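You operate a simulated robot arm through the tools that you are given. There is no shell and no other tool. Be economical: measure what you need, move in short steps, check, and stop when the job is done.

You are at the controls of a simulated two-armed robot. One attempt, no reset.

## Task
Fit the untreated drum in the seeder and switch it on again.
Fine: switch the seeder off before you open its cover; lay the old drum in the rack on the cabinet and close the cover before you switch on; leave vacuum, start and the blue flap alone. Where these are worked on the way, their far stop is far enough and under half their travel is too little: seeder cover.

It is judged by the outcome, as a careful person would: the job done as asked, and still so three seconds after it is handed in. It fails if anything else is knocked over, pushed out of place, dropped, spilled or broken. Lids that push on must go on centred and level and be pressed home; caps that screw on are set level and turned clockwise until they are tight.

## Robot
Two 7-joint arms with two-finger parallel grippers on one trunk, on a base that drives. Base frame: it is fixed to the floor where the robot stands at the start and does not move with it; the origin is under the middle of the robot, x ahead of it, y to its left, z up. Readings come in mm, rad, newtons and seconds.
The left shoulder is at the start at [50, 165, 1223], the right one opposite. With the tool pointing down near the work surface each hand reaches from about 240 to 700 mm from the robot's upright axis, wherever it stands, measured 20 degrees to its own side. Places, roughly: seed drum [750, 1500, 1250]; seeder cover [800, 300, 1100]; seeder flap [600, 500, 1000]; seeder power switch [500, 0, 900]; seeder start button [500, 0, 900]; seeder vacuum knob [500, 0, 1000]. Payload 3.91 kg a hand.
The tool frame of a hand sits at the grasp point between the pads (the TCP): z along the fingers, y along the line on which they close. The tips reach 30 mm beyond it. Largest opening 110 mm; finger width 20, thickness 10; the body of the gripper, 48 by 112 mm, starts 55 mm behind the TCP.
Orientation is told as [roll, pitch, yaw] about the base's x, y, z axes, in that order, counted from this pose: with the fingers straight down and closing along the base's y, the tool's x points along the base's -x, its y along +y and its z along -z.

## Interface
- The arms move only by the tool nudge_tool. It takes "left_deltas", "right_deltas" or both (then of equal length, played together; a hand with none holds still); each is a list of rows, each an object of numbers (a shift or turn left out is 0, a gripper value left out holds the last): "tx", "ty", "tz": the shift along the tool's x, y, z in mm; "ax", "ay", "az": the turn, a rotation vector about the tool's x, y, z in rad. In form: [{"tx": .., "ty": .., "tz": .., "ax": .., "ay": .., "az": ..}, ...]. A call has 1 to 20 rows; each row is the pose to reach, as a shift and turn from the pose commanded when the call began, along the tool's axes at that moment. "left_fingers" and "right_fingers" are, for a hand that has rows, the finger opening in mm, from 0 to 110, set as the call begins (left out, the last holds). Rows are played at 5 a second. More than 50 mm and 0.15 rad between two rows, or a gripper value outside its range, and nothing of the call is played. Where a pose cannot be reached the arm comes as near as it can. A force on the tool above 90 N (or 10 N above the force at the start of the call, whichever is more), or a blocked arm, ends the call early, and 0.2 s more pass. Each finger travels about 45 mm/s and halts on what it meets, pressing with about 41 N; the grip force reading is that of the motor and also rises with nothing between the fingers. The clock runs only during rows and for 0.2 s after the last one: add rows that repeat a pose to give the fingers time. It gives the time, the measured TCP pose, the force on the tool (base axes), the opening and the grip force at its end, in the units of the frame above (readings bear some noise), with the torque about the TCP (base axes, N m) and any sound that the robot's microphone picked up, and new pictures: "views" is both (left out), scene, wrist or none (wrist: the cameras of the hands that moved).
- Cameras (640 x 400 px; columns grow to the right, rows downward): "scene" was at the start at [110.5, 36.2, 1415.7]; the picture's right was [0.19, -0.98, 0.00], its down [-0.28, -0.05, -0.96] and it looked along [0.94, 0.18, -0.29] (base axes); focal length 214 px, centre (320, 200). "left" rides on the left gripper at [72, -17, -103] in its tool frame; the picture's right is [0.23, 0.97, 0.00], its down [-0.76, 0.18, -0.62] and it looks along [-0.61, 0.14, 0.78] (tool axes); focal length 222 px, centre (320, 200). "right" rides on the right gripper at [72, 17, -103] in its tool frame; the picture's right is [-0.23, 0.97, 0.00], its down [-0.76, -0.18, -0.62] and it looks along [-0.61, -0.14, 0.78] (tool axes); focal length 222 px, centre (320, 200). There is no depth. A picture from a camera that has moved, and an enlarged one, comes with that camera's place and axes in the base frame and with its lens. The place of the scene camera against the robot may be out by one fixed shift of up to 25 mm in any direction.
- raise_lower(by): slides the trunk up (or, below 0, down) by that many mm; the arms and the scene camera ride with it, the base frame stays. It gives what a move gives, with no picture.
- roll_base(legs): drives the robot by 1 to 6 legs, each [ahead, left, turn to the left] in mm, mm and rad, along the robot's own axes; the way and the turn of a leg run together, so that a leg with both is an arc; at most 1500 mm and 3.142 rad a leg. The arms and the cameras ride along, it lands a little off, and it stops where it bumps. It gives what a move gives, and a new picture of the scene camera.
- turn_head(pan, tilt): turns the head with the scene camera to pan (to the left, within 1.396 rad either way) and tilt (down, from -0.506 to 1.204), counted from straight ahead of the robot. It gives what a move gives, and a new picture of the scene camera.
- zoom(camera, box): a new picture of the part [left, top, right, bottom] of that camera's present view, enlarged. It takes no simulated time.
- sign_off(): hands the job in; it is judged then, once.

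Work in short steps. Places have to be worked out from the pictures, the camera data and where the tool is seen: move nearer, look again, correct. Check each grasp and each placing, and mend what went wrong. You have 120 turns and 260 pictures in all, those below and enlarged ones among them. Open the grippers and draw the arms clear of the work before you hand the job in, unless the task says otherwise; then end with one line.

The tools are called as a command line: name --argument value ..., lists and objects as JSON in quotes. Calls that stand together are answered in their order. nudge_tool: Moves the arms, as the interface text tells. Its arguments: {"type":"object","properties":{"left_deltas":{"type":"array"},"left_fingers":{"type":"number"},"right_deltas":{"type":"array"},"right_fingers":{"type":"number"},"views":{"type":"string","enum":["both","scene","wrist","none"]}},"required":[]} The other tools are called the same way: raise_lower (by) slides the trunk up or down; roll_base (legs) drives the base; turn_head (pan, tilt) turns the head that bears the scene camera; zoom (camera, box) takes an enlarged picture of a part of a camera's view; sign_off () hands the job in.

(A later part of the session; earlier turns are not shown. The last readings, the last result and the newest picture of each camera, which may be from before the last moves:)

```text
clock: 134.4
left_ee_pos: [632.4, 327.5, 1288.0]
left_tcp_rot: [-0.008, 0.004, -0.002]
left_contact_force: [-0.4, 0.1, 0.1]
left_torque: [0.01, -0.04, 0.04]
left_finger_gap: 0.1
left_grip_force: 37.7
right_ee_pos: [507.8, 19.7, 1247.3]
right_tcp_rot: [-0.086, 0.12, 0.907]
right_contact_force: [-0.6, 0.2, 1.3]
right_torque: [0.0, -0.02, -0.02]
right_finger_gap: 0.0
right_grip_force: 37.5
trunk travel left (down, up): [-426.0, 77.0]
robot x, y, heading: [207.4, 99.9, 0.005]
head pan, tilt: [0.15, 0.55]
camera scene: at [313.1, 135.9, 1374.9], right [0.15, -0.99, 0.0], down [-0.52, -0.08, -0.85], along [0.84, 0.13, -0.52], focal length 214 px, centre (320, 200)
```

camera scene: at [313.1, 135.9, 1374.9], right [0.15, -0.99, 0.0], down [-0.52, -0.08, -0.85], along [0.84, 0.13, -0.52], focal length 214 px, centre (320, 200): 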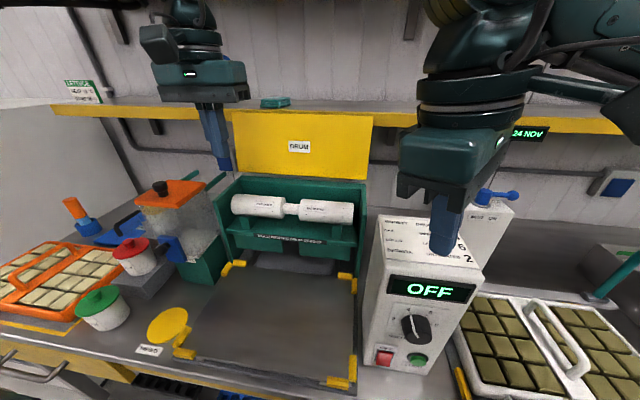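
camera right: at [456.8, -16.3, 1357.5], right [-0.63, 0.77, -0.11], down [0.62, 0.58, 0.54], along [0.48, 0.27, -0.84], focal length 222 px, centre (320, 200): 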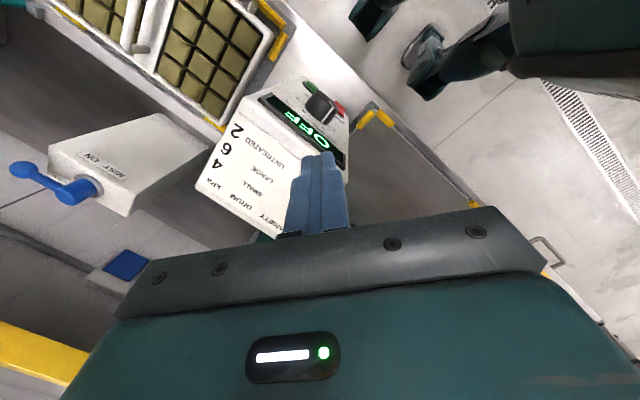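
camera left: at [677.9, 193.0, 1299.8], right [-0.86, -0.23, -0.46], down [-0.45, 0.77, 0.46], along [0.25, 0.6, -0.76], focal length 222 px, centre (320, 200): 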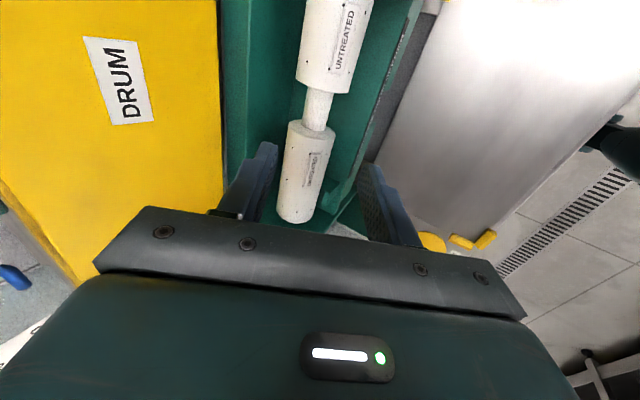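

Level at yaw 0. I move up and ahead to above the cover's edge, tilting 0.7 forward.

nudge_tool --left_deltas '[{"tx": -38, "ty": 6, "tz": -20, "ay": -0.14}, {"tx": -76, "ty": 12, "tz": -36, "ay": -0.28}, {"tx": -114, "ty": 18, "tz": -48, "ay": -0.42}, {"tx": -152, "ty": 25, "tz": -57, "ay": -0.56}, {"tx": -190, "ty": 33, "tz": -64, "ay": -0.7}]'

zoom --camera "left" --box '[160, 0, 480, 240]'

```text
clock: 135.6
left_ee_pos: [822.3, 361.5, 1351.0]
left_tcp_rot: [-0.011, -0.698, 0.007]
left_contact_force: [0.1, -0.4, 0.6]
left_torque: [0.05, 0.0, 0.01]
left_finger_gap: 0.0
left_grip_force: 37.9
right_ee_pos: [507.5, 20.3, 1245.7]
right_tcp_rot: [-0.086, 0.121, 0.907]
right_contact_force: [-0.1, -0.4, -0.5]
right_torque: [0.02, 0.0, 0.0]
right_finger_gap: 0.0
right_grip_force: 37.5
trunk travel left (down, up): [-426.0, 77.0]
robot x, y, heading: [209.6, 104.5, 0.01]
head pan, tilt: [0.15, 0.55]
camera scene: at [313.7, 136.1, 1374.8], right [0.15, -0.99, 0.0], down [-0.52, -0.08, -0.85], along [0.84, 0.13, -0.52], focal length 214 px, centre (320, 200)
camera left: at [701.0, 344.6, 1382.8], right [-0.18, 0.97, -0.15], down [0.18, 0.19, 0.97], along [0.97, 0.14, -0.21], focal length 222 px, centre (320, 200)
```

scene: 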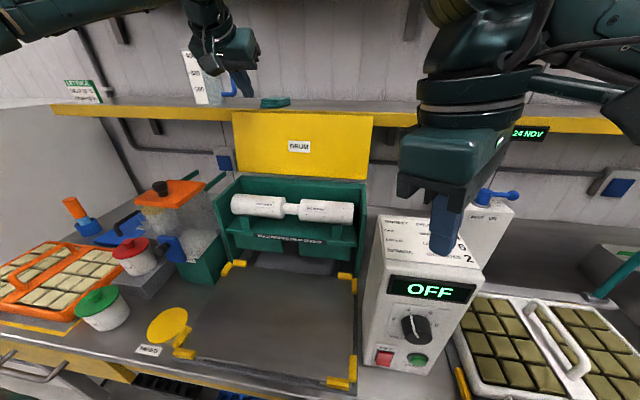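
left: 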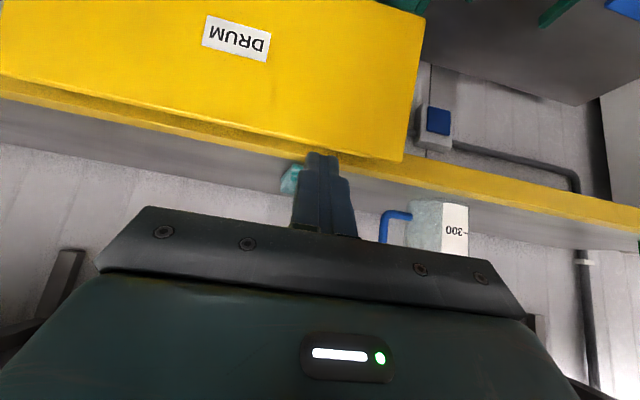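

```text
1.67 times, centred on (320, 120) of left
camera zoom: at [701.0, 344.6, 1382.8], right [-0.18, 0.97, -0.15], down [0.18, 0.19, 0.97], along [0.97, 0.14, -0.21], focal length 370 px, centre (320, 333)
```

zoom: 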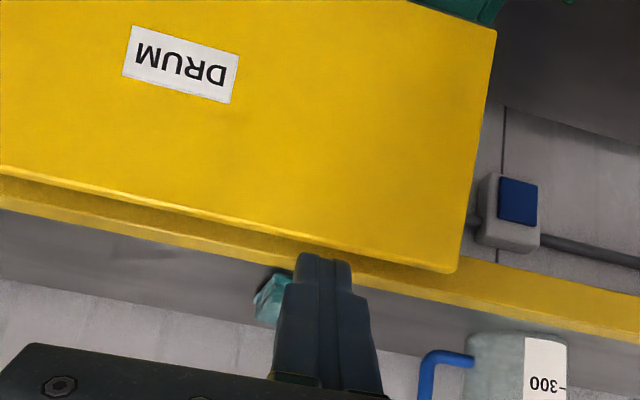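

The cover's top edge is about [908, y, 1285] with the shelf fascia at x≈957. I raise the trunk 60 mm for reach, then bring the fingertips over the gap just behind the edge.

raise_lower --by 60

nudge_tool --left_deltas '[{"tx": -7, "ty": -6, "tz": 40, "ay": 0.05}, {"tx": -15, "ty": -12, "tz": 80, "ay": 0.1}, {"tx": -22.6, "ty": -18, "tz": 118, "ay": 0.15}]'

zoom --camera "left" --box '[200, 60, 440, 240]'

```text
clock: 136.6
left_ee_pos: [821.5, 362.0, 1410.8]
left_tcp_rot: [-0.012, -0.697, 0.008]
left_contact_force: [0.0, -0.9, -0.1]
left_torque: [0.0, 0.01, -0.02]
left_finger_gap: 0.3
left_grip_force: 37.6
right_ee_pos: [509.1, 20.2, 1307.6]
right_tcp_rot: [-0.085, 0.122, 0.906]
right_contact_force: [-0.5, 0.6, -0.1]
right_torque: [-0.01, 0.0, -0.01]
right_finger_gap: 0.0
right_grip_force: 37.4
trunk travel left (down, up): [-486.0, 17.0]
robot x, y, heading: [204.1, 100.9, 0.007]
head pan, tilt: [0.15, 0.55]
```

```text
clock: 137.4
left_ee_pos: [861.3, 367.3, 1310.8]
left_tcp_rot: [-0.012, -0.546, 0.007]
left_contact_force: [1.0, 0.1, 0.6]
left_torque: [0.0, 0.04, -0.04]
left_finger_gap: 0.0
left_grip_force: 37.6
left hand out of reach, approached as far as the arm can: row 1, 2, 3
right_ee_pos: [511.5, 20.6, 1305.6]
right_tcp_rot: [-0.082, 0.123, 0.905]
right_contact_force: [0.7, 0.4, -0.1]
right_torque: [-0.05, 0.07, 0.01]
right_finger_gap: 0.0
right_grip_force: 37.6
trunk travel left (down, up): [-486.0, 17.0]
robot x, y, heading: [205.0, 101.9, 0.004]
head pan, tilt: [0.15, 0.55]
camera scene: at [317.0, 136.0, 1434.4], right [0.15, -0.99, 0.0], down [-0.52, -0.08, -0.85], along [0.84, 0.13, -0.53], focal length 214 px, centre (320, 200)
camera left: at [746.5, 350.2, 1360.5], right [-0.2, 0.97, -0.13], down [0.33, 0.19, 0.93], along [0.92, 0.14, -0.35], focal length 222 px, centre (320, 200)
```

scene: 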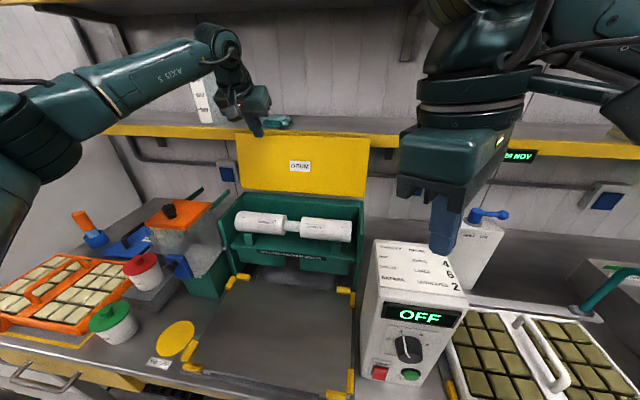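
left: 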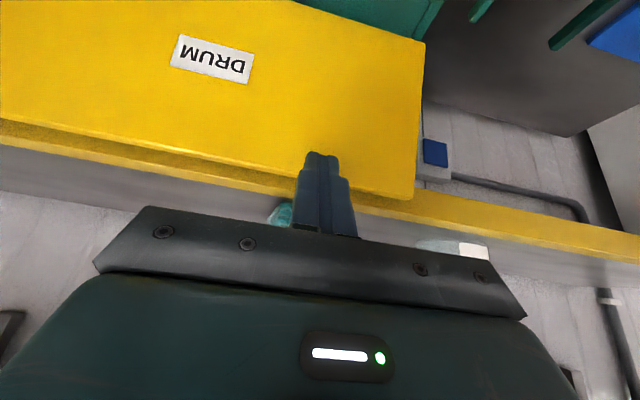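

```text
2.22 times, centred on (320, 150) of left
camera zoom: at [746.5, 350.2, 1360.5], right [-0.2, 0.97, -0.13], down [0.33, 0.19, 0.93], along [0.92, 0.14, -0.35], focal length 494 px, centre (320, 311)
```

zoom: 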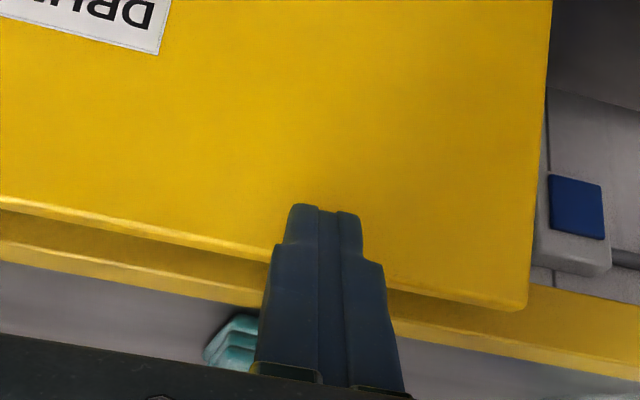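

Out of reach at this tilt. I lift, slide right to y≈195 (beside the handle), and tilt to ~1.0 so the arm reaches over the edge.

nudge_tool --left_deltas '[{"tx": 2, "tz": -40}, {"tx": 2, "ty": -35, "tz": -58, "ay": -0.1}, {"tx": 0, "ty": -75, "tz": -58, "ay": -0.22}, {"tx": -5, "ty": -115, "tz": -50, "ay": -0.34}, {"tx": -15, "ty": -150, "tz": -35, "ay": -0.46}, {"tx": -30, "ty": -172, "tz": -10, "ay": -0.46}, {"tx": -37.7, "ty": -172, "tz": 5, "ay": -0.46}]'

zoom --camera "left" --box '[200, 60, 440, 240]'

```text
clock: 139.0
left_ee_pos: [825.2, 239.0, 1327.2]
left_tcp_rot: [-0.019, -1.008, 0.016]
left_contact_force: [-0.6, 0.3, -0.2]
left_torque: [0.02, 0.0, 0.02]
left_finger_gap: 0.0
left_grip_force: 38.1
left hand out of reach, approached as far as the arm can: row 4, 5, 6, 7
right_ee_pos: [507.7, 19.6, 1308.8]
right_tcp_rot: [-0.086, 0.12, 0.906]
right_contact_force: [0.5, 0.0, -0.1]
right_torque: [0.03, 0.0, 0.01]
right_finger_gap: 0.0
right_grip_force: 37.8
trunk travel left (down, up): [-486.0, 17.0]
robot x, y, heading: [201.5, 104.2, 0.007]
head pan, tilt: [0.15, 0.55]
camera scene: at [313.2, 135.6, 1434.8], right [0.15, -0.99, 0.0], down [-0.52, -0.08, -0.85], along [0.84, 0.13, -0.52], focal length 214 px, centre (320, 200)
camera left: at [699.7, 222.0, 1320.8], right [-0.12, 0.97, -0.2], down [-0.12, 0.19, 0.97], along [0.99, 0.14, 0.1], focal length 222 px, centre (320, 200)
```

scene: 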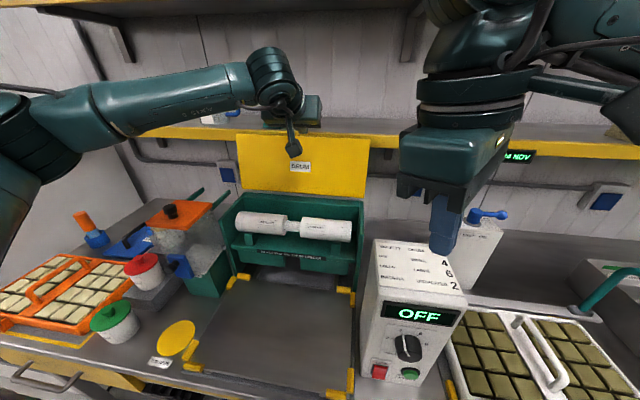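
left: 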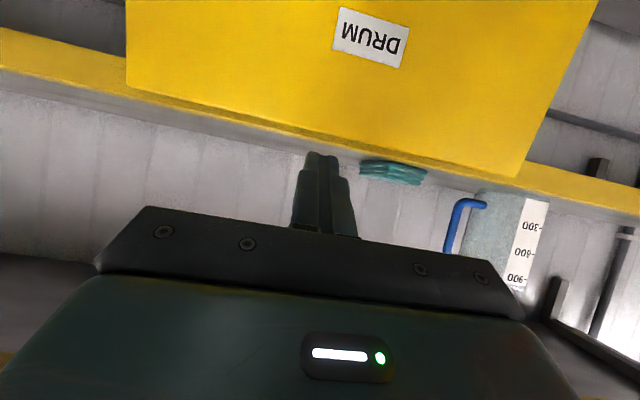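

```text
2.22 times, centred on (320, 150) of left
camera zoom: at [699.7, 222.0, 1320.8], right [-0.12, 0.97, -0.2], down [-0.12, 0.19, 0.97], along [0.99, 0.14, 0.1], focal length 494 px, centre (320, 311)
```

zoom: 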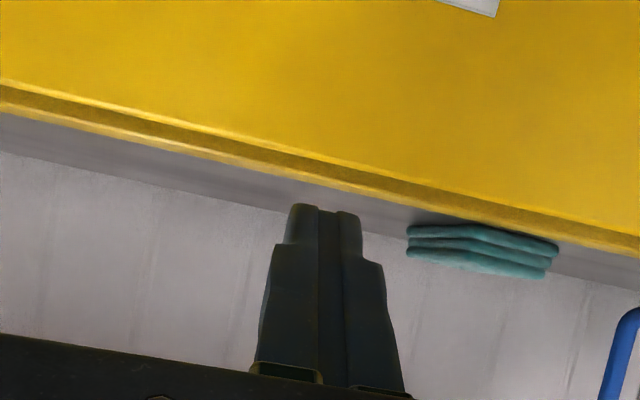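

The gap behind the top edge is too tight and far. Instead I'll hook the cover from its right side edge below the shelf with the right hand, while the left fingertips wait in front to catch it. First I lower the trunk and turn the right hand to point ahead-left.

raise_lower --by -60

nudge_tool --right_deltas '[{"ty": -13, "ay": -0.15}, {"ty": -26, "ay": -0.3}, {"ty": -39, "ay": -0.45}, {"ty": -52, "ay": -0.6}, {"ty": -65, "ay": -0.75}, {"ty": -78, "ay": -0.9}, {"ty": -91, "ay": -1.05}, {"ty": -104, "ay": -1.2}, {"ty": -116, "ay": -1.35}, {"ty": -128, "ay": -1.48}]'

```text
clock: 140.0
left_ee_pos: [825.3, 239.6, 1268.3]
left_tcp_rot: [-0.019, -1.01, 0.018]
left_contact_force: [-0.3, 0.3, -0.3]
left_torque: [-0.03, 0.04, 0.0]
left_finger_gap: 0.0
left_grip_force: 38.0
right_ee_pos: [507.4, 19.9, 1248.2]
right_tcp_rot: [-0.085, 0.12, 0.906]
right_contact_force: [0.3, -0.1, 0.3]
right_torque: [0.01, 0.01, -0.03]
right_finger_gap: 0.0
right_grip_force: 37.6
trunk travel left (down, up): [-426.0, 77.0]
robot x, y, heading: [206.8, 100.7, 0.006]
head pan, tilt: [0.15, 0.55]
```

```text
clock: 142.2
left_ee_pos: [824.3, 238.0, 1267.9]
left_tcp_rot: [-0.018, -1.01, 0.017]
left_contact_force: [-1.3, -0.6, 0.2]
left_torque: [0.02, 0.02, 0.01]
left_finger_gap: 0.0
left_grip_force: 37.5
right_ee_pos: [606.4, -56.4, 1260.4]
right_tcp_rot: [-0.393, -1.343, 1.292]
right_contact_force: [-0.2, 0.2, 0.4]
right_torque: [0.0, 0.0, -0.03]
right_finger_gap: 0.0
right_grip_force: 37.4
trunk travel left (down, up): [-426.0, 77.0]
robot x, y, heading: [207.4, 100.9, 0.001]
head pan, tilt: [0.15, 0.55]
camera scene: at [311.7, 135.7, 1375.0], right [0.15, -0.99, 0.0], down [-0.52, -0.08, -0.85], along [0.84, 0.13, -0.52], focal length 214 px, centre (320, 200)
camera right: at [524.2, -141.1, 1209.7], right [-0.75, 0.65, 0.14], down [-0.2, -0.42, 0.89], along [0.63, 0.64, 0.44], focal length 222 px, centre (320, 200)
```

scene: 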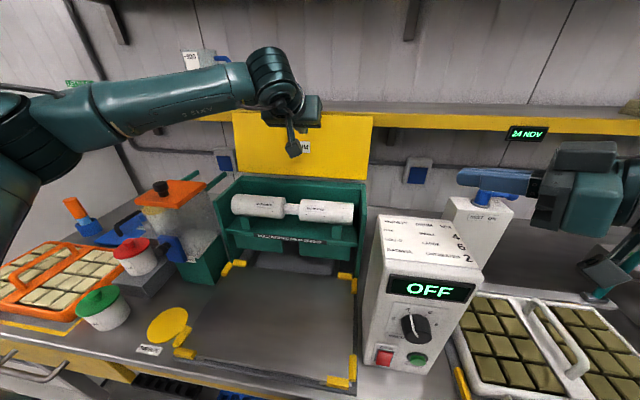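
right: 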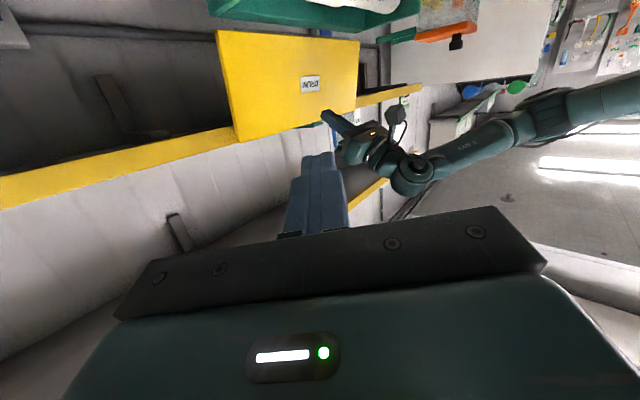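

The right hand points ahead-left as wanted. I carry it along the right of the seeder to beside the cover's right edge, levelling and turning it a bit more left.

nudge_tool --right_deltas '[{"tx": 2, "ty": -30, "tz": 32, "ax": -0.025, "ay": -0.025, "az": -0.005}, {"tx": 4, "ty": -61, "tz": 64, "ax": -0.05, "ay": -0.05, "az": -0.01}, {"tx": 5, "ty": -91, "tz": 96, "ax": -0.075, "ay": -0.075, "az": -0.015}, {"tx": 7, "ty": -122, "tz": 127, "ax": -0.1, "ay": -0.1, "az": -0.02}, {"tx": 9, "ty": -152, "tz": 159, "ax": -0.125, "ay": -0.125, "az": -0.026}, {"tx": 11, "ty": -182, "tz": 191, "ax": -0.15, "ay": -0.15, "az": -0.031}]'

```text
clock: 143.6
left_ee_pos: [826.6, 239.0, 1264.9]
left_tcp_rot: [-0.018, -1.007, 0.016]
left_contact_force: [0.5, 0.2, 1.0]
left_torque: [-0.01, -0.01, 0.03]
left_finger_gap: 0.1
left_grip_force: 37.9
right_ee_pos: [870.0, -23.0, 1221.7]
right_tcp_rot: [-0.871, -1.45, 1.942]
right_contact_force: [0.0, -0.5, -0.2]
right_torque: [0.0, -0.02, 0.07]
right_finger_gap: 0.0
right_grip_force: 37.7
right hand out of reach, approached as far as the arm can: row 1, 2
trunk travel left (down, up): [-426.0, 77.0]
robot x, y, heading: [204.1, 101.5, 0.01]
head pan, tilt: [0.15, 0.55]
camera scene: at [314.9, 135.7, 1374.6], right [0.15, -0.99, 0.0], down [-0.52, -0.08, -0.85], along [0.84, 0.13, -0.52], focal length 214 px, centre (320, 200)
camera right: at [807.5, -114.6, 1156.3], right [-0.86, 0.49, 0.14], down [-0.18, -0.54, 0.82], along [0.48, 0.68, 0.56], focal length 222 px, centre (320, 200)
```

scene: 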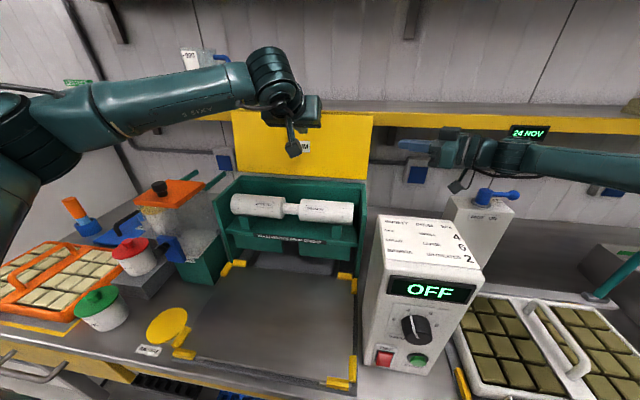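
right: 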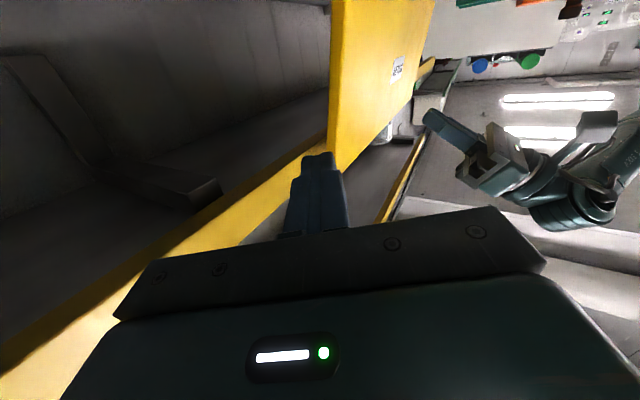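

Great view of the cover's right edge from below; I enlarge to judge the gap behind it.

zoom --camera "right" --box '[220, 0, 480, 240]'

```text
1.67 times, centred on (350, 120) of right
camera zoom: at [807.5, -114.6, 1156.3], right [-0.86, 0.49, 0.14], down [-0.18, -0.54, 0.82], along [0.48, 0.68, 0.56], focal length 370 px, centre (270, 333)
```

zoom: 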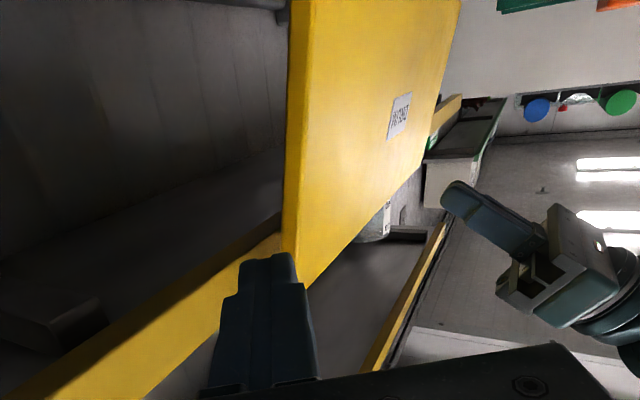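

The cover leans slightly past vertical (front face x≈892–907, back ≈ 912 at z 1215). I shift the hand 12 mm further back and slide it along its axis behind the right edge.

nudge_tool --right_deltas '[{"ty": -14, "tz": 10}, {"ty": -14, "tz": 40}, {"ty": -14, "tz": 70}]' --views "wrist"

zoom --camera "right" --box '[220, 0, 480, 240]'

```text
clock: 144.4
left_ee_pos: [826.3, 241.4, 1266.8]
left_tcp_rot: [-0.021, -1.006, 0.018]
left_contact_force: [0.8, -0.2, -1.2]
left_torque: [-0.01, 0.01, 0.02]
left_finger_gap: 0.0
left_grip_force: 37.8
right_ee_pos: [915.7, 31.4, 1217.7]
right_tcp_rot: [-0.882, -1.451, 1.947]
right_contact_force: [-0.1, 0.4, -0.7]
right_torque: [0.02, 0.01, -0.01]
right_finger_gap: 0.0
right_grip_force: 37.6
trunk travel left (down, up): [-426.0, 77.0]
robot x, y, heading: [207.8, 100.6, 0.003]
head pan, tilt: [0.15, 0.55]
camera right: at [851.7, -59.2, 1153.0], right [-0.86, 0.49, 0.13], down [-0.18, -0.54, 0.82], along [0.48, 0.68, 0.56], focal length 222 px, centre (320, 200)
```

right: 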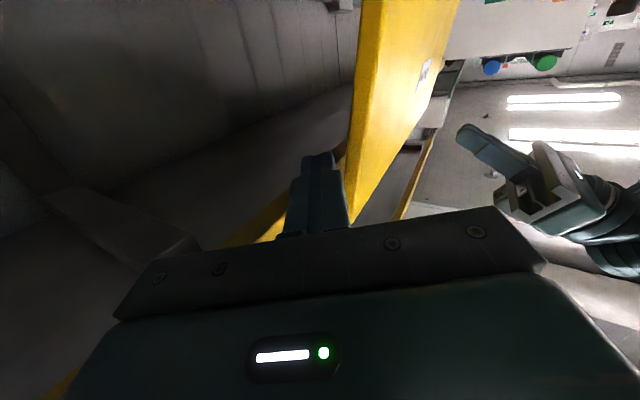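

```text
1.67 times, centred on (350, 120) of right
camera zoom: at [851.7, -59.2, 1153.0], right [-0.86, 0.49, 0.13], down [-0.18, -0.54, 0.82], along [0.48, 0.68, 0.56], focal length 370 px, centre (270, 333)
```

zoom: 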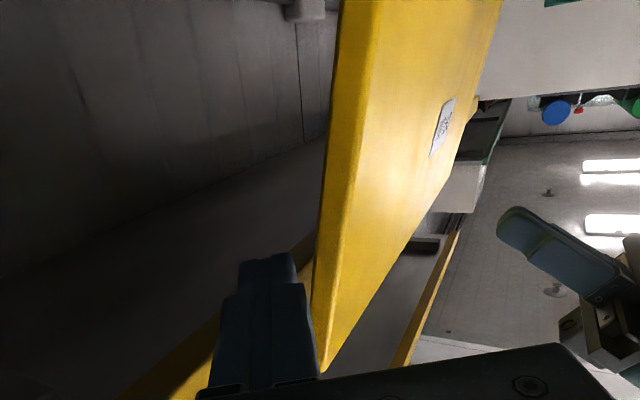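

The finger is cleanly behind the cover's edge. I slide in 40 mm more, then pull toward me.

nudge_tool --right_deltas '[{"tz": 20}, {"tz": 40}]' --views "none"

nudge_tool --right_deltas '[{"ty": 8.7, "tz": -4.9}, {"ty": 17.4, "tz": -9.7}, {"ty": 26, "tz": -14.6}, {"ty": 35, "tz": -19.4}]'

```text
clock: 145.0
left_ee_pos: [824.8, 239.6, 1267.9]
left_tcp_rot: [-0.019, -1.008, 0.015]
left_contact_force: [1.0, 0.2, 0.5]
left_torque: [0.04, 0.0, -0.04]
left_finger_gap: 0.0
left_grip_force: 38.1
right_ee_pos: [934.6, 65.3, 1216.8]
right_tcp_rot: [-0.894, -1.45, 1.962]
right_contact_force: [-0.4, 0.7, -0.2]
right_torque: [0.04, 0.01, 0.01]
right_finger_gap: 0.1
right_grip_force: 37.9
trunk travel left (down, up): [-426.0, 77.0]
robot x, y, heading: [209.2, 104.7, 0.005]
head pan, tilt: [0.15, 0.55]
```

```text
clock: 146.0
left_ee_pos: [824.8, 239.0, 1268.2]
left_tcp_rot: [-0.018, -1.009, 0.016]
left_contact_force: [-1.0, -0.3, 0.7]
left_torque: [0.0, -0.01, -0.02]
left_finger_gap: 0.2
left_grip_force: 37.8
right_ee_pos: [893.3, 64.7, 1214.5]
right_tcp_rot: [-0.896, -1.451, 1.961]
right_contact_force: [0.1, -0.4, 0.4]
right_torque: [0.0, -0.03, -0.02]
right_finger_gap: 0.0
right_grip_force: 38.4
trunk travel left (down, up): [-426.0, 77.0]
robot x, y, heading: [203.5, 99.6, 0.001]
head pan, tilt: [0.15, 0.55]
camera scene: at [312.7, 135.8, 1374.9], right [0.15, -0.99, 0.0], down [-0.52, -0.08, -0.85], along [0.84, 0.13, -0.52], focal length 214 px, centre (320, 200)
camera right: at [830.4, -26.3, 1148.5], right [-0.86, 0.49, 0.13], down [-0.18, -0.54, 0.82], along [0.48, 0.68, 0.56], focal length 222 px, centre (320, 200)
```

scene: 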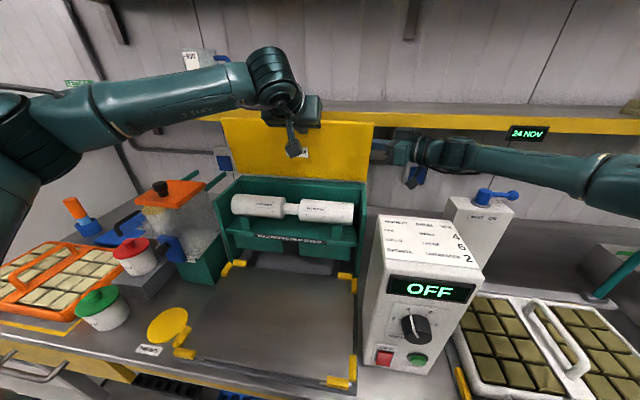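
right: 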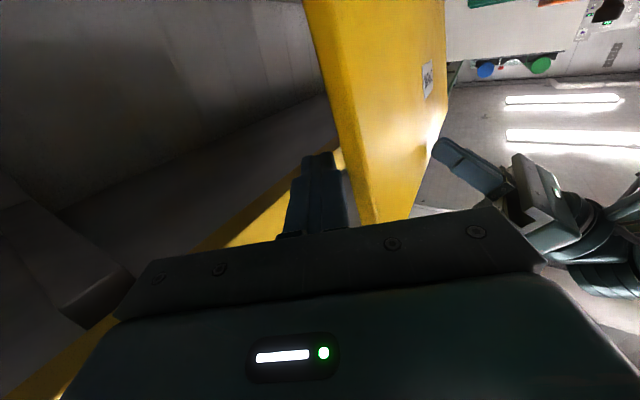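

The cover has come forward of vertical. I pull 20 mm more to see it settle onto the left fingertips.

nudge_tool --right_deltas '[{"ty": 8.7, "tz": -4.9}, {"ty": 17.4, "tz": -9.7}, {"ty": 17.4, "tz": -9.7}]'

zoom --camera "left" --box '[0, 0, 640, 400]'

```text
clock: 146.8
left_ee_pos: [825.3, 240.2, 1267.2]
left_tcp_rot: [-0.026, -1.008, 0.011]
left_contact_force: [-46.5, -3.2, 8.2]
left_torque: [-0.13, 0.12, -0.12]
left_finger_gap: 0.1
left_grip_force: 37.5
right_ee_pos: [882.4, 62.4, 1214.8]
right_tcp_rot: [-0.899, -1.445, 1.937]
right_contact_force: [68.5, 17.4, 1.1]
right_torque: [0.19, -0.75, -0.75]
right_finger_gap: 0.1
right_grip_force: 37.2
trunk travel left (down, up): [-426.0, 77.0]
robot x, y, heading: [207.6, 105.9, 0.006]
head pan, tilt: [0.15, 0.55]
camera scene: at [315.6, 138.3, 1374.7], right [0.16, -0.99, 0.0], down [-0.52, -0.08, -0.85], along [0.84, 0.13, -0.52], focal length 214 px, centre (320, 200)
camera right: at [817.9, -28.2, 1149.0], right [-0.85, 0.52, 0.13], down [-0.2, -0.53, 0.82], along [0.49, 0.67, 0.56], focal length 222 px, centre (320, 200)
```

scene: 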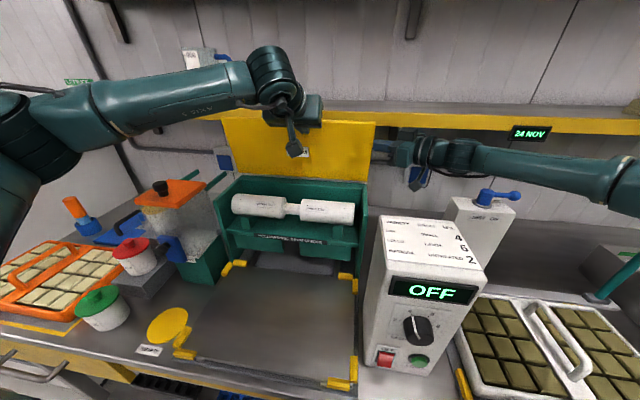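
right: 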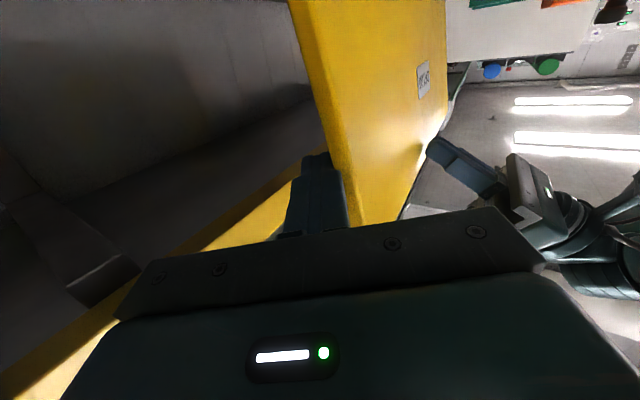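

```text
1.00 times, centred on (320, 200) of left (not enlarged: the box is as wide or as high as the picture)
camera zoom: at [699.7, 222.9, 1260.9], right [-0.11, 0.97, -0.2], down [-0.12, 0.19, 0.97], along [0.99, 0.14, 0.09], focal length 222 px, centre (320, 200)
```

zoom: 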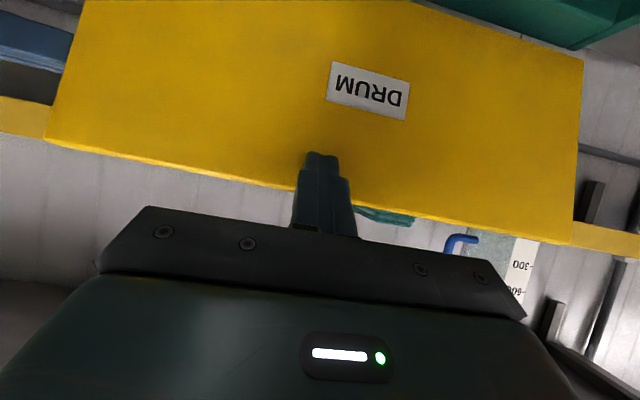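

The cover is now against the left fingertips. I relieve the right hand, slide it out sideways and away.

nudge_tool --right_deltas '[{"ty": -20, "tz": 11}, {"ty": -26, "tz": -25}, {"ty": -26, "tz": -65}, {"ty": -20, "tz": -105}, {"ty": 10, "tz": -135}, {"ty": 45, "tz": -160}, {"ty": 80, "tz": -185}]'

```text
clock: 148.4
left_ee_pos: [824.9, 238.5, 1269.5]
left_tcp_rot: [-0.02, -1.008, 0.016]
left_contact_force: [-1.3, -0.7, 0.8]
left_torque: [0.02, 0.0, 0.05]
left_finger_gap: 0.0
left_grip_force: 38.0
right_ee_pos: [711.7, -59.3, 1217.6]
right_tcp_rot: [-0.901, -1.45, 1.97]
right_contact_force: [0.3, -0.5, 0.6]
right_torque: [-0.02, -0.03, 0.02]
right_finger_gap: 0.1
right_grip_force: 37.4
trunk travel left (down, up): [-426.0, 77.0]
robot x, y, heading: [205.7, 100.8, 0.002]
head pan, tilt: [0.15, 0.55]
camera scene: at [312.1, 135.6, 1375.0], right [0.15, -0.99, 0.0], down [-0.52, -0.08, -0.85], along [0.84, 0.13, -0.52], focal length 214 px, centre (320, 200)
camera right: at [648.7, -150.1, 1151.4], right [-0.86, 0.49, 0.13], down [-0.18, -0.54, 0.82], along [0.47, 0.68, 0.56], focal length 222 px, centre (320, 200)
```

scene: 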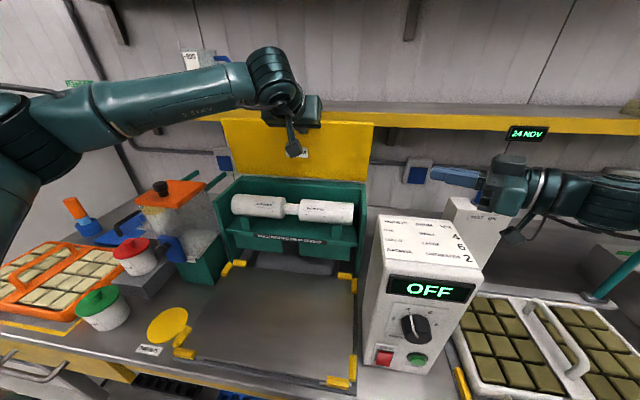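
right: 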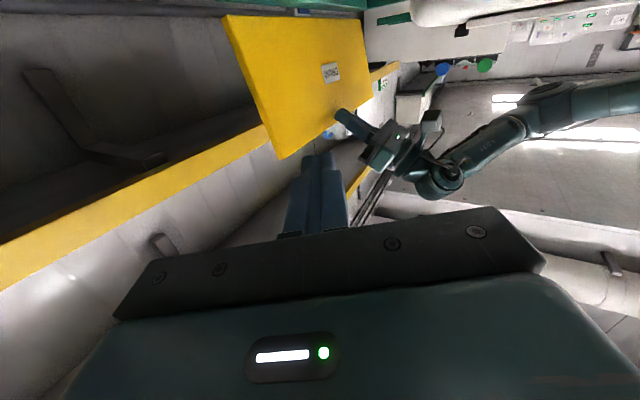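

The cover rests on the left fingertips. I lower it gently along its arc, flattening the hand as it comes down.

nudge_tool --left_deltas '[{"tx": 14.8, "tz": -3.7, "ay": -0.042}, {"tx": 33.9, "tz": -9, "ay": -0.092}, {"tx": 54.2, "tz": -13.7, "ay": -0.152}, {"tx": 73.9, "tz": -17.5, "ay": -0.212}, {"tx": 93, "tz": -20.2, "ay": -0.272}, {"tx": 111.6, "tz": -22.1, "ay": -0.332}, {"tx": 129.9, "tz": -21.7, "ay": -0.392}, {"tx": 148.3, "tz": -19.8, "ay": -0.442}]'

```text
clock: 150.2
left_ee_pos: [732.0, 240.9, 1168.1]
left_tcp_rot: [-0.066, -1.418, 0.07]
left_contact_force: [-0.7, -0.9, -2.2]
left_torque: [0.0, 0.09, 0.01]
left_finger_gap: 0.3
left_grip_force: 37.9
left hand out of reach, approached as far as the arm can: row 8
right_ee_pos: [713.3, -58.9, 1216.4]
right_tcp_rot: [-0.893, -1.451, 1.959]
right_contact_force: [-0.4, 0.0, -0.5]
right_torque: [-0.03, -0.01, 0.0]
right_finger_gap: 0.5
right_grip_force: 37.6
trunk travel left (down, up): [-426.0, 77.0]
robot x, y, heading: [204.7, 104.9, 0.005]
head pan, tilt: [0.15, 0.55]
camera scene: at [313.1, 135.9, 1374.9], right [0.15, -0.99, 0.0], down [-0.52, -0.08, -0.85], along [0.84, 0.13, -0.52], focal length 214 px, centre (320, 200)
camera left: at [619.6, 223.6, 1111.5], right [-0.04, 0.97, -0.23], down [-0.5, 0.18, 0.85], along [0.86, 0.15, 0.48], focal length 222 px, centre (320, 200)
```

scene: 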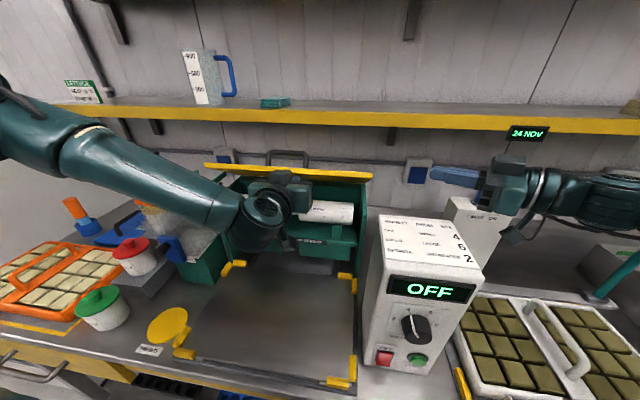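
left: 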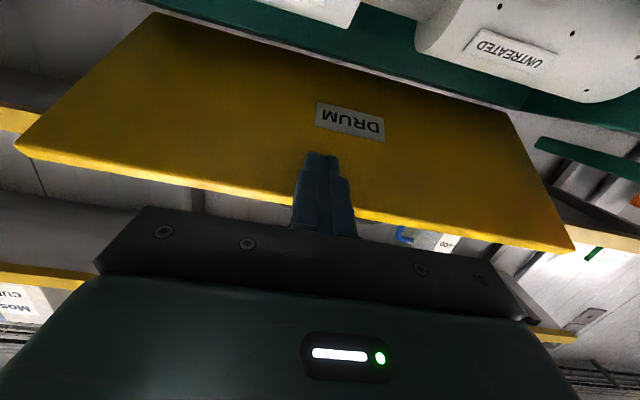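

The cover follows smoothly (~0.5 rad). The arm is cramped now, so I lower the trunk to bring the cover nearly shut.

raise_lower --by -30

zoom --camera "left" --box '[0, 0, 640, 400]'

zoom --camera "scene" --box '[100, 100, 420, 300]'

```text
clock: 151.0
left_ee_pos: [732.6, 241.4, 1137.5]
left_tcp_rot: [-0.063, -1.418, 0.067]
left_contact_force: [-0.7, -0.9, -4.0]
left_torque: [0.01, 0.06, -0.04]
left_finger_gap: 0.0
left_grip_force: 37.8
right_ee_pos: [712.7, -59.0, 1186.0]
right_tcp_rot: [-0.89, -1.451, 1.959]
right_contact_force: [0.3, 0.2, -0.8]
right_torque: [0.02, -0.01, 0.01]
right_finger_gap: 0.1
right_grip_force: 37.4
trunk travel left (down, up): [-396.0, 107.0]
robot x, y, heading: [211.3, 103.1, 0.002]
head pan, tilt: [0.15, 0.55]
```

```text
1.00 times, centred on (320, 200) of left (not enlarged: the box is as wide or as high as the picture)
camera zoom: at [620.1, 223.5, 1081.6], right [-0.04, 0.97, -0.23], down [-0.5, 0.18, 0.85], along [0.87, 0.15, 0.48], focal length 222 px, centre (320, 200)
```

zoom: 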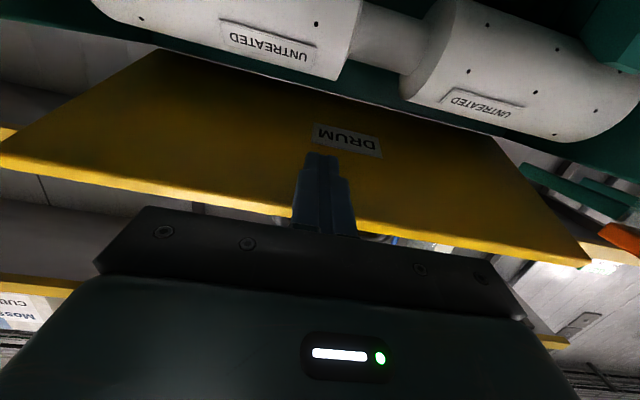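

```text
2.00 times, centred on (260, 200) of scene
camera zoom: at [313.4, 135.9, 1344.8], right [0.15, -0.99, 0.0], down [-0.52, -0.08, -0.85], along [0.84, 0.13, -0.52], focal length 429 px, centre (440, 200)
```

zoom: 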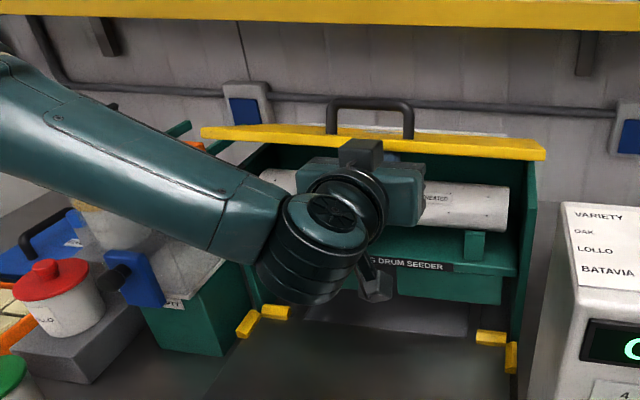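

Cover now at ~0.3 rad. I lower 18 mm more, then pull the fingers out from under the edge so it settles.

raise_lower --by -18

nudge_tool --left_deltas '[{"tz": -12}, {"tz": -24}, {"tz": -36}, {"tz": -50}, {"tz": -65}]'

```text
clock: 151.6
left_ee_pos: [733.3, 241.9, 1119.2]
left_tcp_rot: [-0.062, -1.418, 0.067]
left_contact_force: [0.1, -0.9, -2.9]
left_torque: [0.01, 0.13, -0.04]
left_finger_gap: 0.0
left_grip_force: 37.8
right_ee_pos: [713.7, -59.2, 1168.3]
right_tcp_rot: [-0.893, -1.451, 1.957]
right_contact_force: [0.1, -1.0, 0.3]
right_torque: [0.02, 0.0, 0.01]
right_finger_gap: 0.0
right_grip_force: 38.1
trunk travel left (down, up): [-378.0, 125.0]
robot x, y, heading: [206.3, 102.2, 0.004]
head pan, tilt: [0.15, 0.55]
```

```text
clock: 152.8
left_ee_pos: [667.5, 241.5, 1129.2]
left_tcp_rot: [-0.068, -1.419, 0.071]
left_contact_force: [0.0, -0.5, 0.4]
left_torque: [0.01, -0.01, 0.02]
left_finger_gap: 0.2
left_grip_force: 38.3
right_ee_pos: [713.4, -58.5, 1168.4]
right_tcp_rot: [-0.894, -1.452, 1.962]
right_contact_force: [0.1, 0.5, 0.0]
right_torque: [0.03, 0.0, 0.01]
right_finger_gap: 0.3
right_grip_force: 38.2
trunk travel left (down, up): [-378.0, 125.0]
robot x, y, heading: [207.4, 100.7, 0.006]
head pan, tilt: [0.15, 0.55]
camera scene: at [312.8, 135.8, 1326.9], right [0.15, -0.99, 0.0], down [-0.52, -0.08, -0.85], along [0.84, 0.13, -0.52], focal length 214 px, centre (320, 200)
camera left: at [555.1, 223.5, 1074.0], right [-0.04, 0.97, -0.23], down [-0.5, 0.18, 0.85], along [0.86, 0.15, 0.48], focal length 222 px, centre (320, 200)
```

scene: 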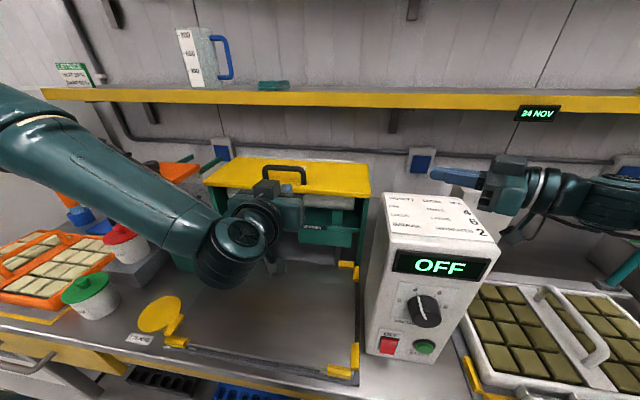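
left: 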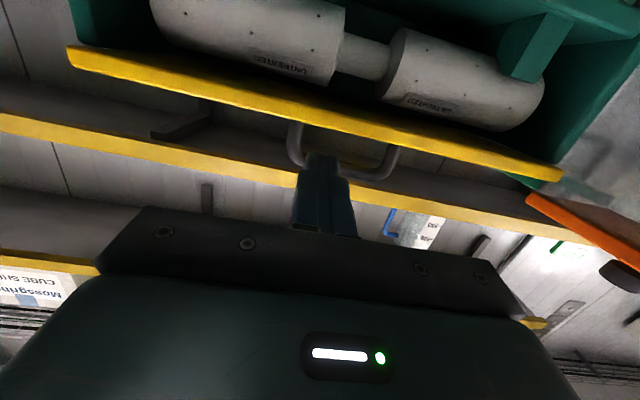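

The cover has come down. I raise the trunk to clear both hands and inspect it.

raise_lower --by 110

turn_head --pan 0.1 --tilt 0.65

zoom --camera "right" --box '[0, 0, 640, 400]'

```text
clock: 154.2
left_ee_pos: [668.1, 241.7, 1239.7]
left_tcp_rot: [-0.064, -1.415, 0.067]
left_contact_force: [-0.5, 1.0, 0.3]
left_torque: [0.0, -0.01, 0.02]
left_finger_gap: 0.1
left_grip_force: 37.9
right_ee_pos: [713.3, -59.8, 1278.2]
right_tcp_rot: [-0.891, -1.452, 1.956]
right_contact_force: [-0.4, 0.0, -0.2]
right_torque: [0.01, 0.0, 0.03]
right_finger_gap: 0.0
right_grip_force: 37.9
trunk travel left (down, up): [-488.0, 15.0]
robot x, y, heading: [206.3, 107.6, 0.004]
head pan, tilt: [0.15, 0.55]
```

```text
clock: 154.9
left_ee_pos: [667.9, 240.7, 1240.8]
left_tcp_rot: [-0.066, -1.417, 0.066]
left_contact_force: [-0.3, 0.4, 0.7]
left_torque: [0.02, -0.01, 0.02]
left_finger_gap: 0.0
left_grip_force: 37.7
right_ee_pos: [712.2, -59.9, 1277.8]
right_tcp_rot: [-0.892, -1.45, 1.96]
right_contact_force: [0.2, 0.2, -0.7]
right_torque: [0.03, 0.02, -0.03]
right_finger_gap: 0.0
right_grip_force: 37.8
trunk travel left (down, up): [-488.0, 15.0]
robot x, y, heading: [209.3, 102.6, 0.003]
head pan, tilt: [0.099, 0.649]
camera scene: at [310.6, 131.1, 1428.1], right [0.1, -0.99, 0.0], down [-0.6, -0.06, -0.8], along [0.79, 0.08, -0.6], focal length 214 px, centre (320, 200)
```

scene: 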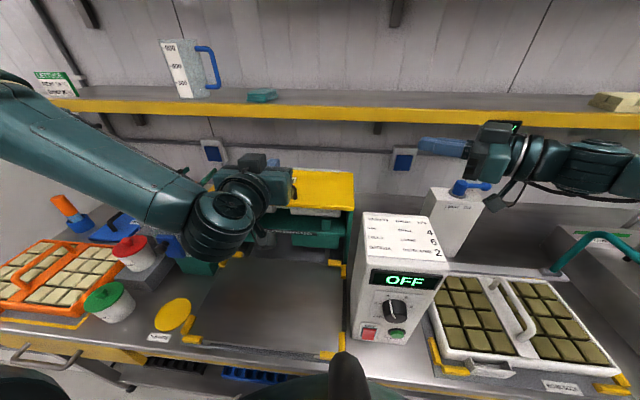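

```text
1.00 times, centred on (320, 200) of right (not enlarged: the box is as wide or as high as the picture)
camera zoom: at [650.0, -150.0, 1213.1], right [-0.86, 0.49, 0.13], down [-0.18, -0.54, 0.82], along [0.48, 0.68, 0.56], focal length 222 px, centre (320, 200)
```

zoom: 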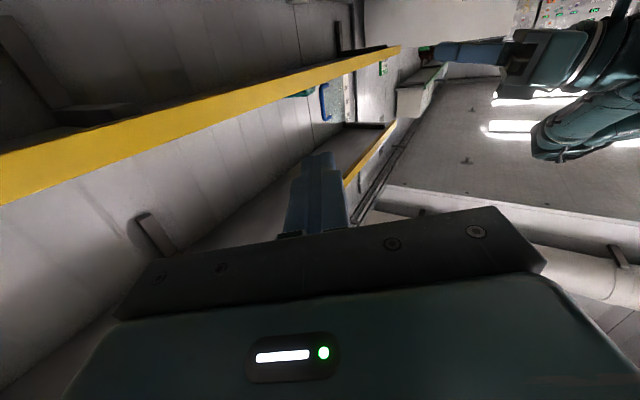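

I back away 195 mm for room and a clean look at the cover.

roll_base --legs '[[-195, 0, 0]]'

zoom --camera "scene" --box '[200, 100, 400, 260]'

```text
clock: 156.5
left_ee_pos: [475.3, 242.4, 1240.2]
left_tcp_rot: [-0.064, -1.419, 0.07]
left_contact_force: [0.2, 0.4, -0.3]
left_torque: [0.01, -0.01, 0.04]
left_finger_gap: 0.2
left_grip_force: 37.8
right_ee_pos: [520.8, -58.6, 1279.1]
right_tcp_rot: [-0.897, -1.451, 1.967]
right_contact_force: [0.3, -0.3, -0.7]
right_torque: [0.01, 0.0, 0.03]
right_finger_gap: 0.0
right_grip_force: 37.1
trunk travel left (down, up): [-488.0, 15.0]
robot x, y, heading: [12.6, 98.9, 0.01]
head pan, tilt: [0.099, 0.649]
camera scene: at [118.0, 130.2, 1428.1], right [0.11, -0.99, 0.0], down [-0.6, -0.07, -0.8], along [0.79, 0.09, -0.6], focal length 214 px, centre (320, 200)
```

scene: 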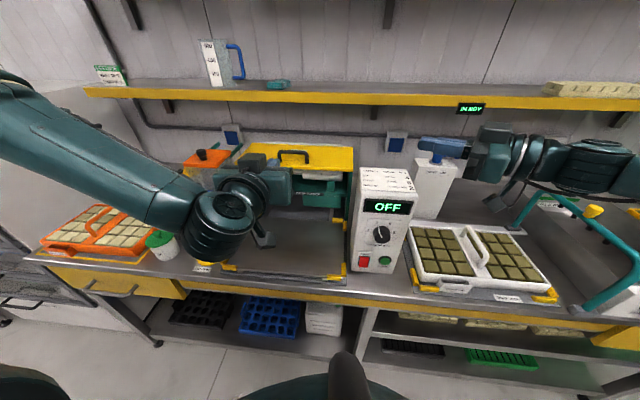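

```text
2.50 times, centred on (300, 180) of scene
camera zoom: at [118.0, 130.2, 1428.1], right [0.11, -0.99, 0.0], down [-0.6, -0.07, -0.8], along [0.79, 0.09, -0.6], focal length 536 px, centre (370, 250)
```

zoom: 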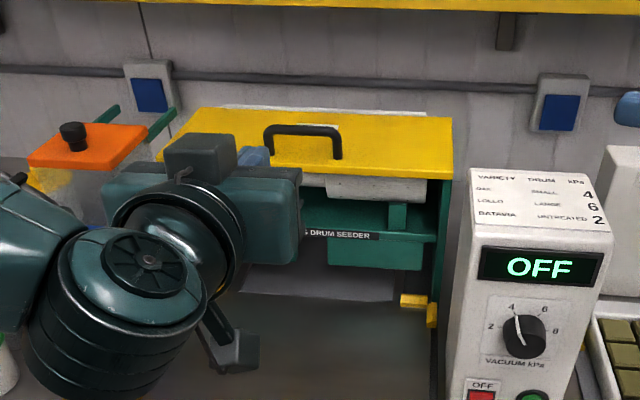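

The cover is closed flat and the knob still shows 4. I park the left arm and turn the right hand to face the panel, above it.

nudge_tool --left_deltas '[{"tx": -3.6, "ty": 6, "tz": -15.7, "ay": 0.13}, {"tx": -7.3, "ty": 12, "tz": -31.4, "ay": 0.26}, {"tx": -11, "ty": 18, "tz": -47, "ay": 0.39}, {"tx": -14.6, "ty": 24, "tz": -63, "ay": 0.52}, {"tx": -18, "ty": 30, "tz": -78, "ay": 0.65}, {"tx": -22, "ty": 36, "tz": -94, "ay": 0.78}, {"tx": -25.5, "ty": 42, "tz": -110, "ay": 0.91}, {"tx": -29, "ty": 48, "tz": -126, "ay": 1.04}, {"tx": -33, "ty": 54, "tz": -141, "ay": 1.17}, {"tx": -36.5, "ty": 60, "tz": -157, "ay": 1.3}]' --right_deltas '[{"tx": 1.6, "ty": 8, "tz": -4.2, "ax": 0.1057, "ay": 0.0095, "az": 0.0074}, {"tx": 3.2, "ty": 16, "tz": -8.4, "ax": 0.2114, "ay": 0.019, "az": 0.0148}, {"tx": 4.8, "ty": 24, "tz": -12.6, "ax": 0.317, "ay": 0.0285, "az": 0.022}, {"tx": 6.4, "ty": 32, "tz": -16.8, "ax": 0.423, "ay": 0.038, "az": 0.03}, {"tx": 8, "ty": 40, "tz": -21, "ax": 0.5285, "ay": 0.0475, "az": 0.037}, {"tx": 9.6, "ty": 48, "tz": -25, "ax": 0.634, "ay": 0.057, "az": 0.044}, {"tx": 11.2, "ty": 56, "tz": -29.4, "ax": 0.74, "ay": 0.0665, "az": 0.052}, {"tx": 12.8, "ty": 64, "tz": -33.6, "ax": 0.8456, "ay": 0.076, "az": 0.059}, {"tx": 14.4, "ty": 72, "tz": -37.8, "ax": 0.951, "ay": 0.0855, "az": 0.0666}, {"tx": 16, "ty": 80, "tz": -42, "ax": 1.057, "ay": 0.095, "az": 0.074}]'

```text
clock: 158.7
left_ee_pos: [325.1, 300.1, 1298.0]
left_tcp_rot: [-0.01, -0.117, 0.007]
left_contact_force: [0.7, 0.6, 0.3]
left_torque: [0.01, -0.01, 0.0]
left_finger_gap: 0.0
left_grip_force: 37.5
right_ee_pos: [477.8, -130.1, 1274.3]
right_tcp_rot: [-0.998, -1.453, 1.122]
right_contact_force: [-0.5, 0.0, -0.7]
right_torque: [-0.01, -0.02, 0.01]
right_finger_gap: 0.0
right_grip_force: 37.7
right hand out of reach, approached as far as the arm can: row 7, 8, 9, 10
trunk travel left (down, up): [-488.0, 15.0]
robot x, y, heading: [16.4, 100.5, 0.006]
head pan, tilt: [0.099, 0.649]
camera scene: at [118.3, 129.8, 1428.1], right [0.11, -0.99, 0.0], down [-0.6, -0.06, -0.8], along [0.79, 0.09, -0.6], focal length 214 px, centre (320, 200)
camera right: at [369.4, -134.9, 1207.8], right [-0.11, 0.99, 0.13], down [-0.56, -0.17, 0.81], along [0.82, 0.02, 0.57], focal length 222 px, centre (320, 200)
camera left: at [242.2, 284.7, 1392.5], right [-0.23, 0.97, -0.04], down [0.68, 0.19, 0.71], along [0.69, 0.14, -0.71], focal length 222 px, centre (320, 200)
```

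scene: 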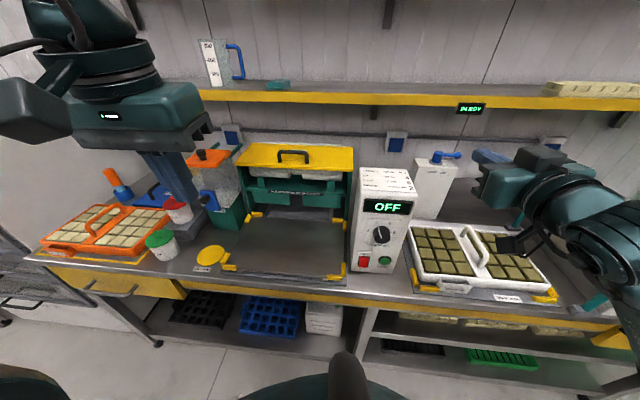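
right: 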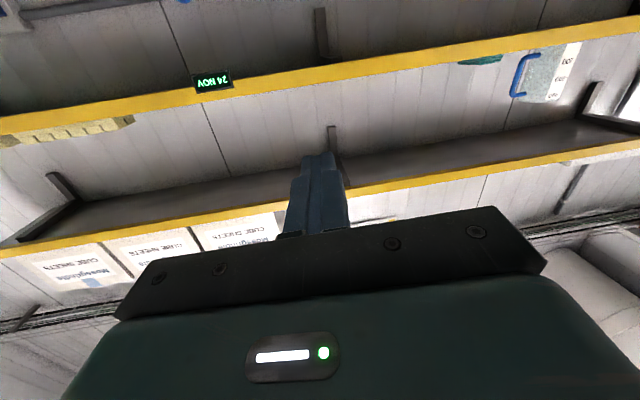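
left: 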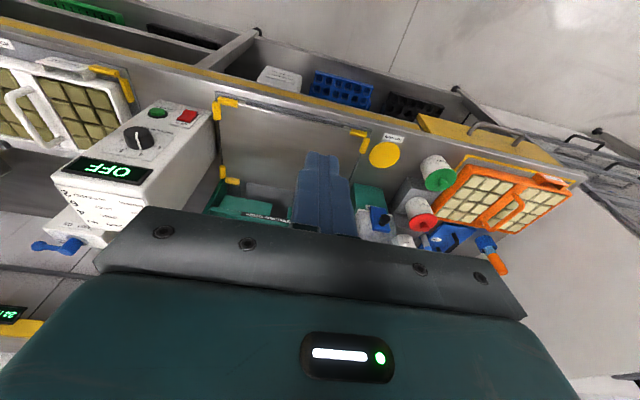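

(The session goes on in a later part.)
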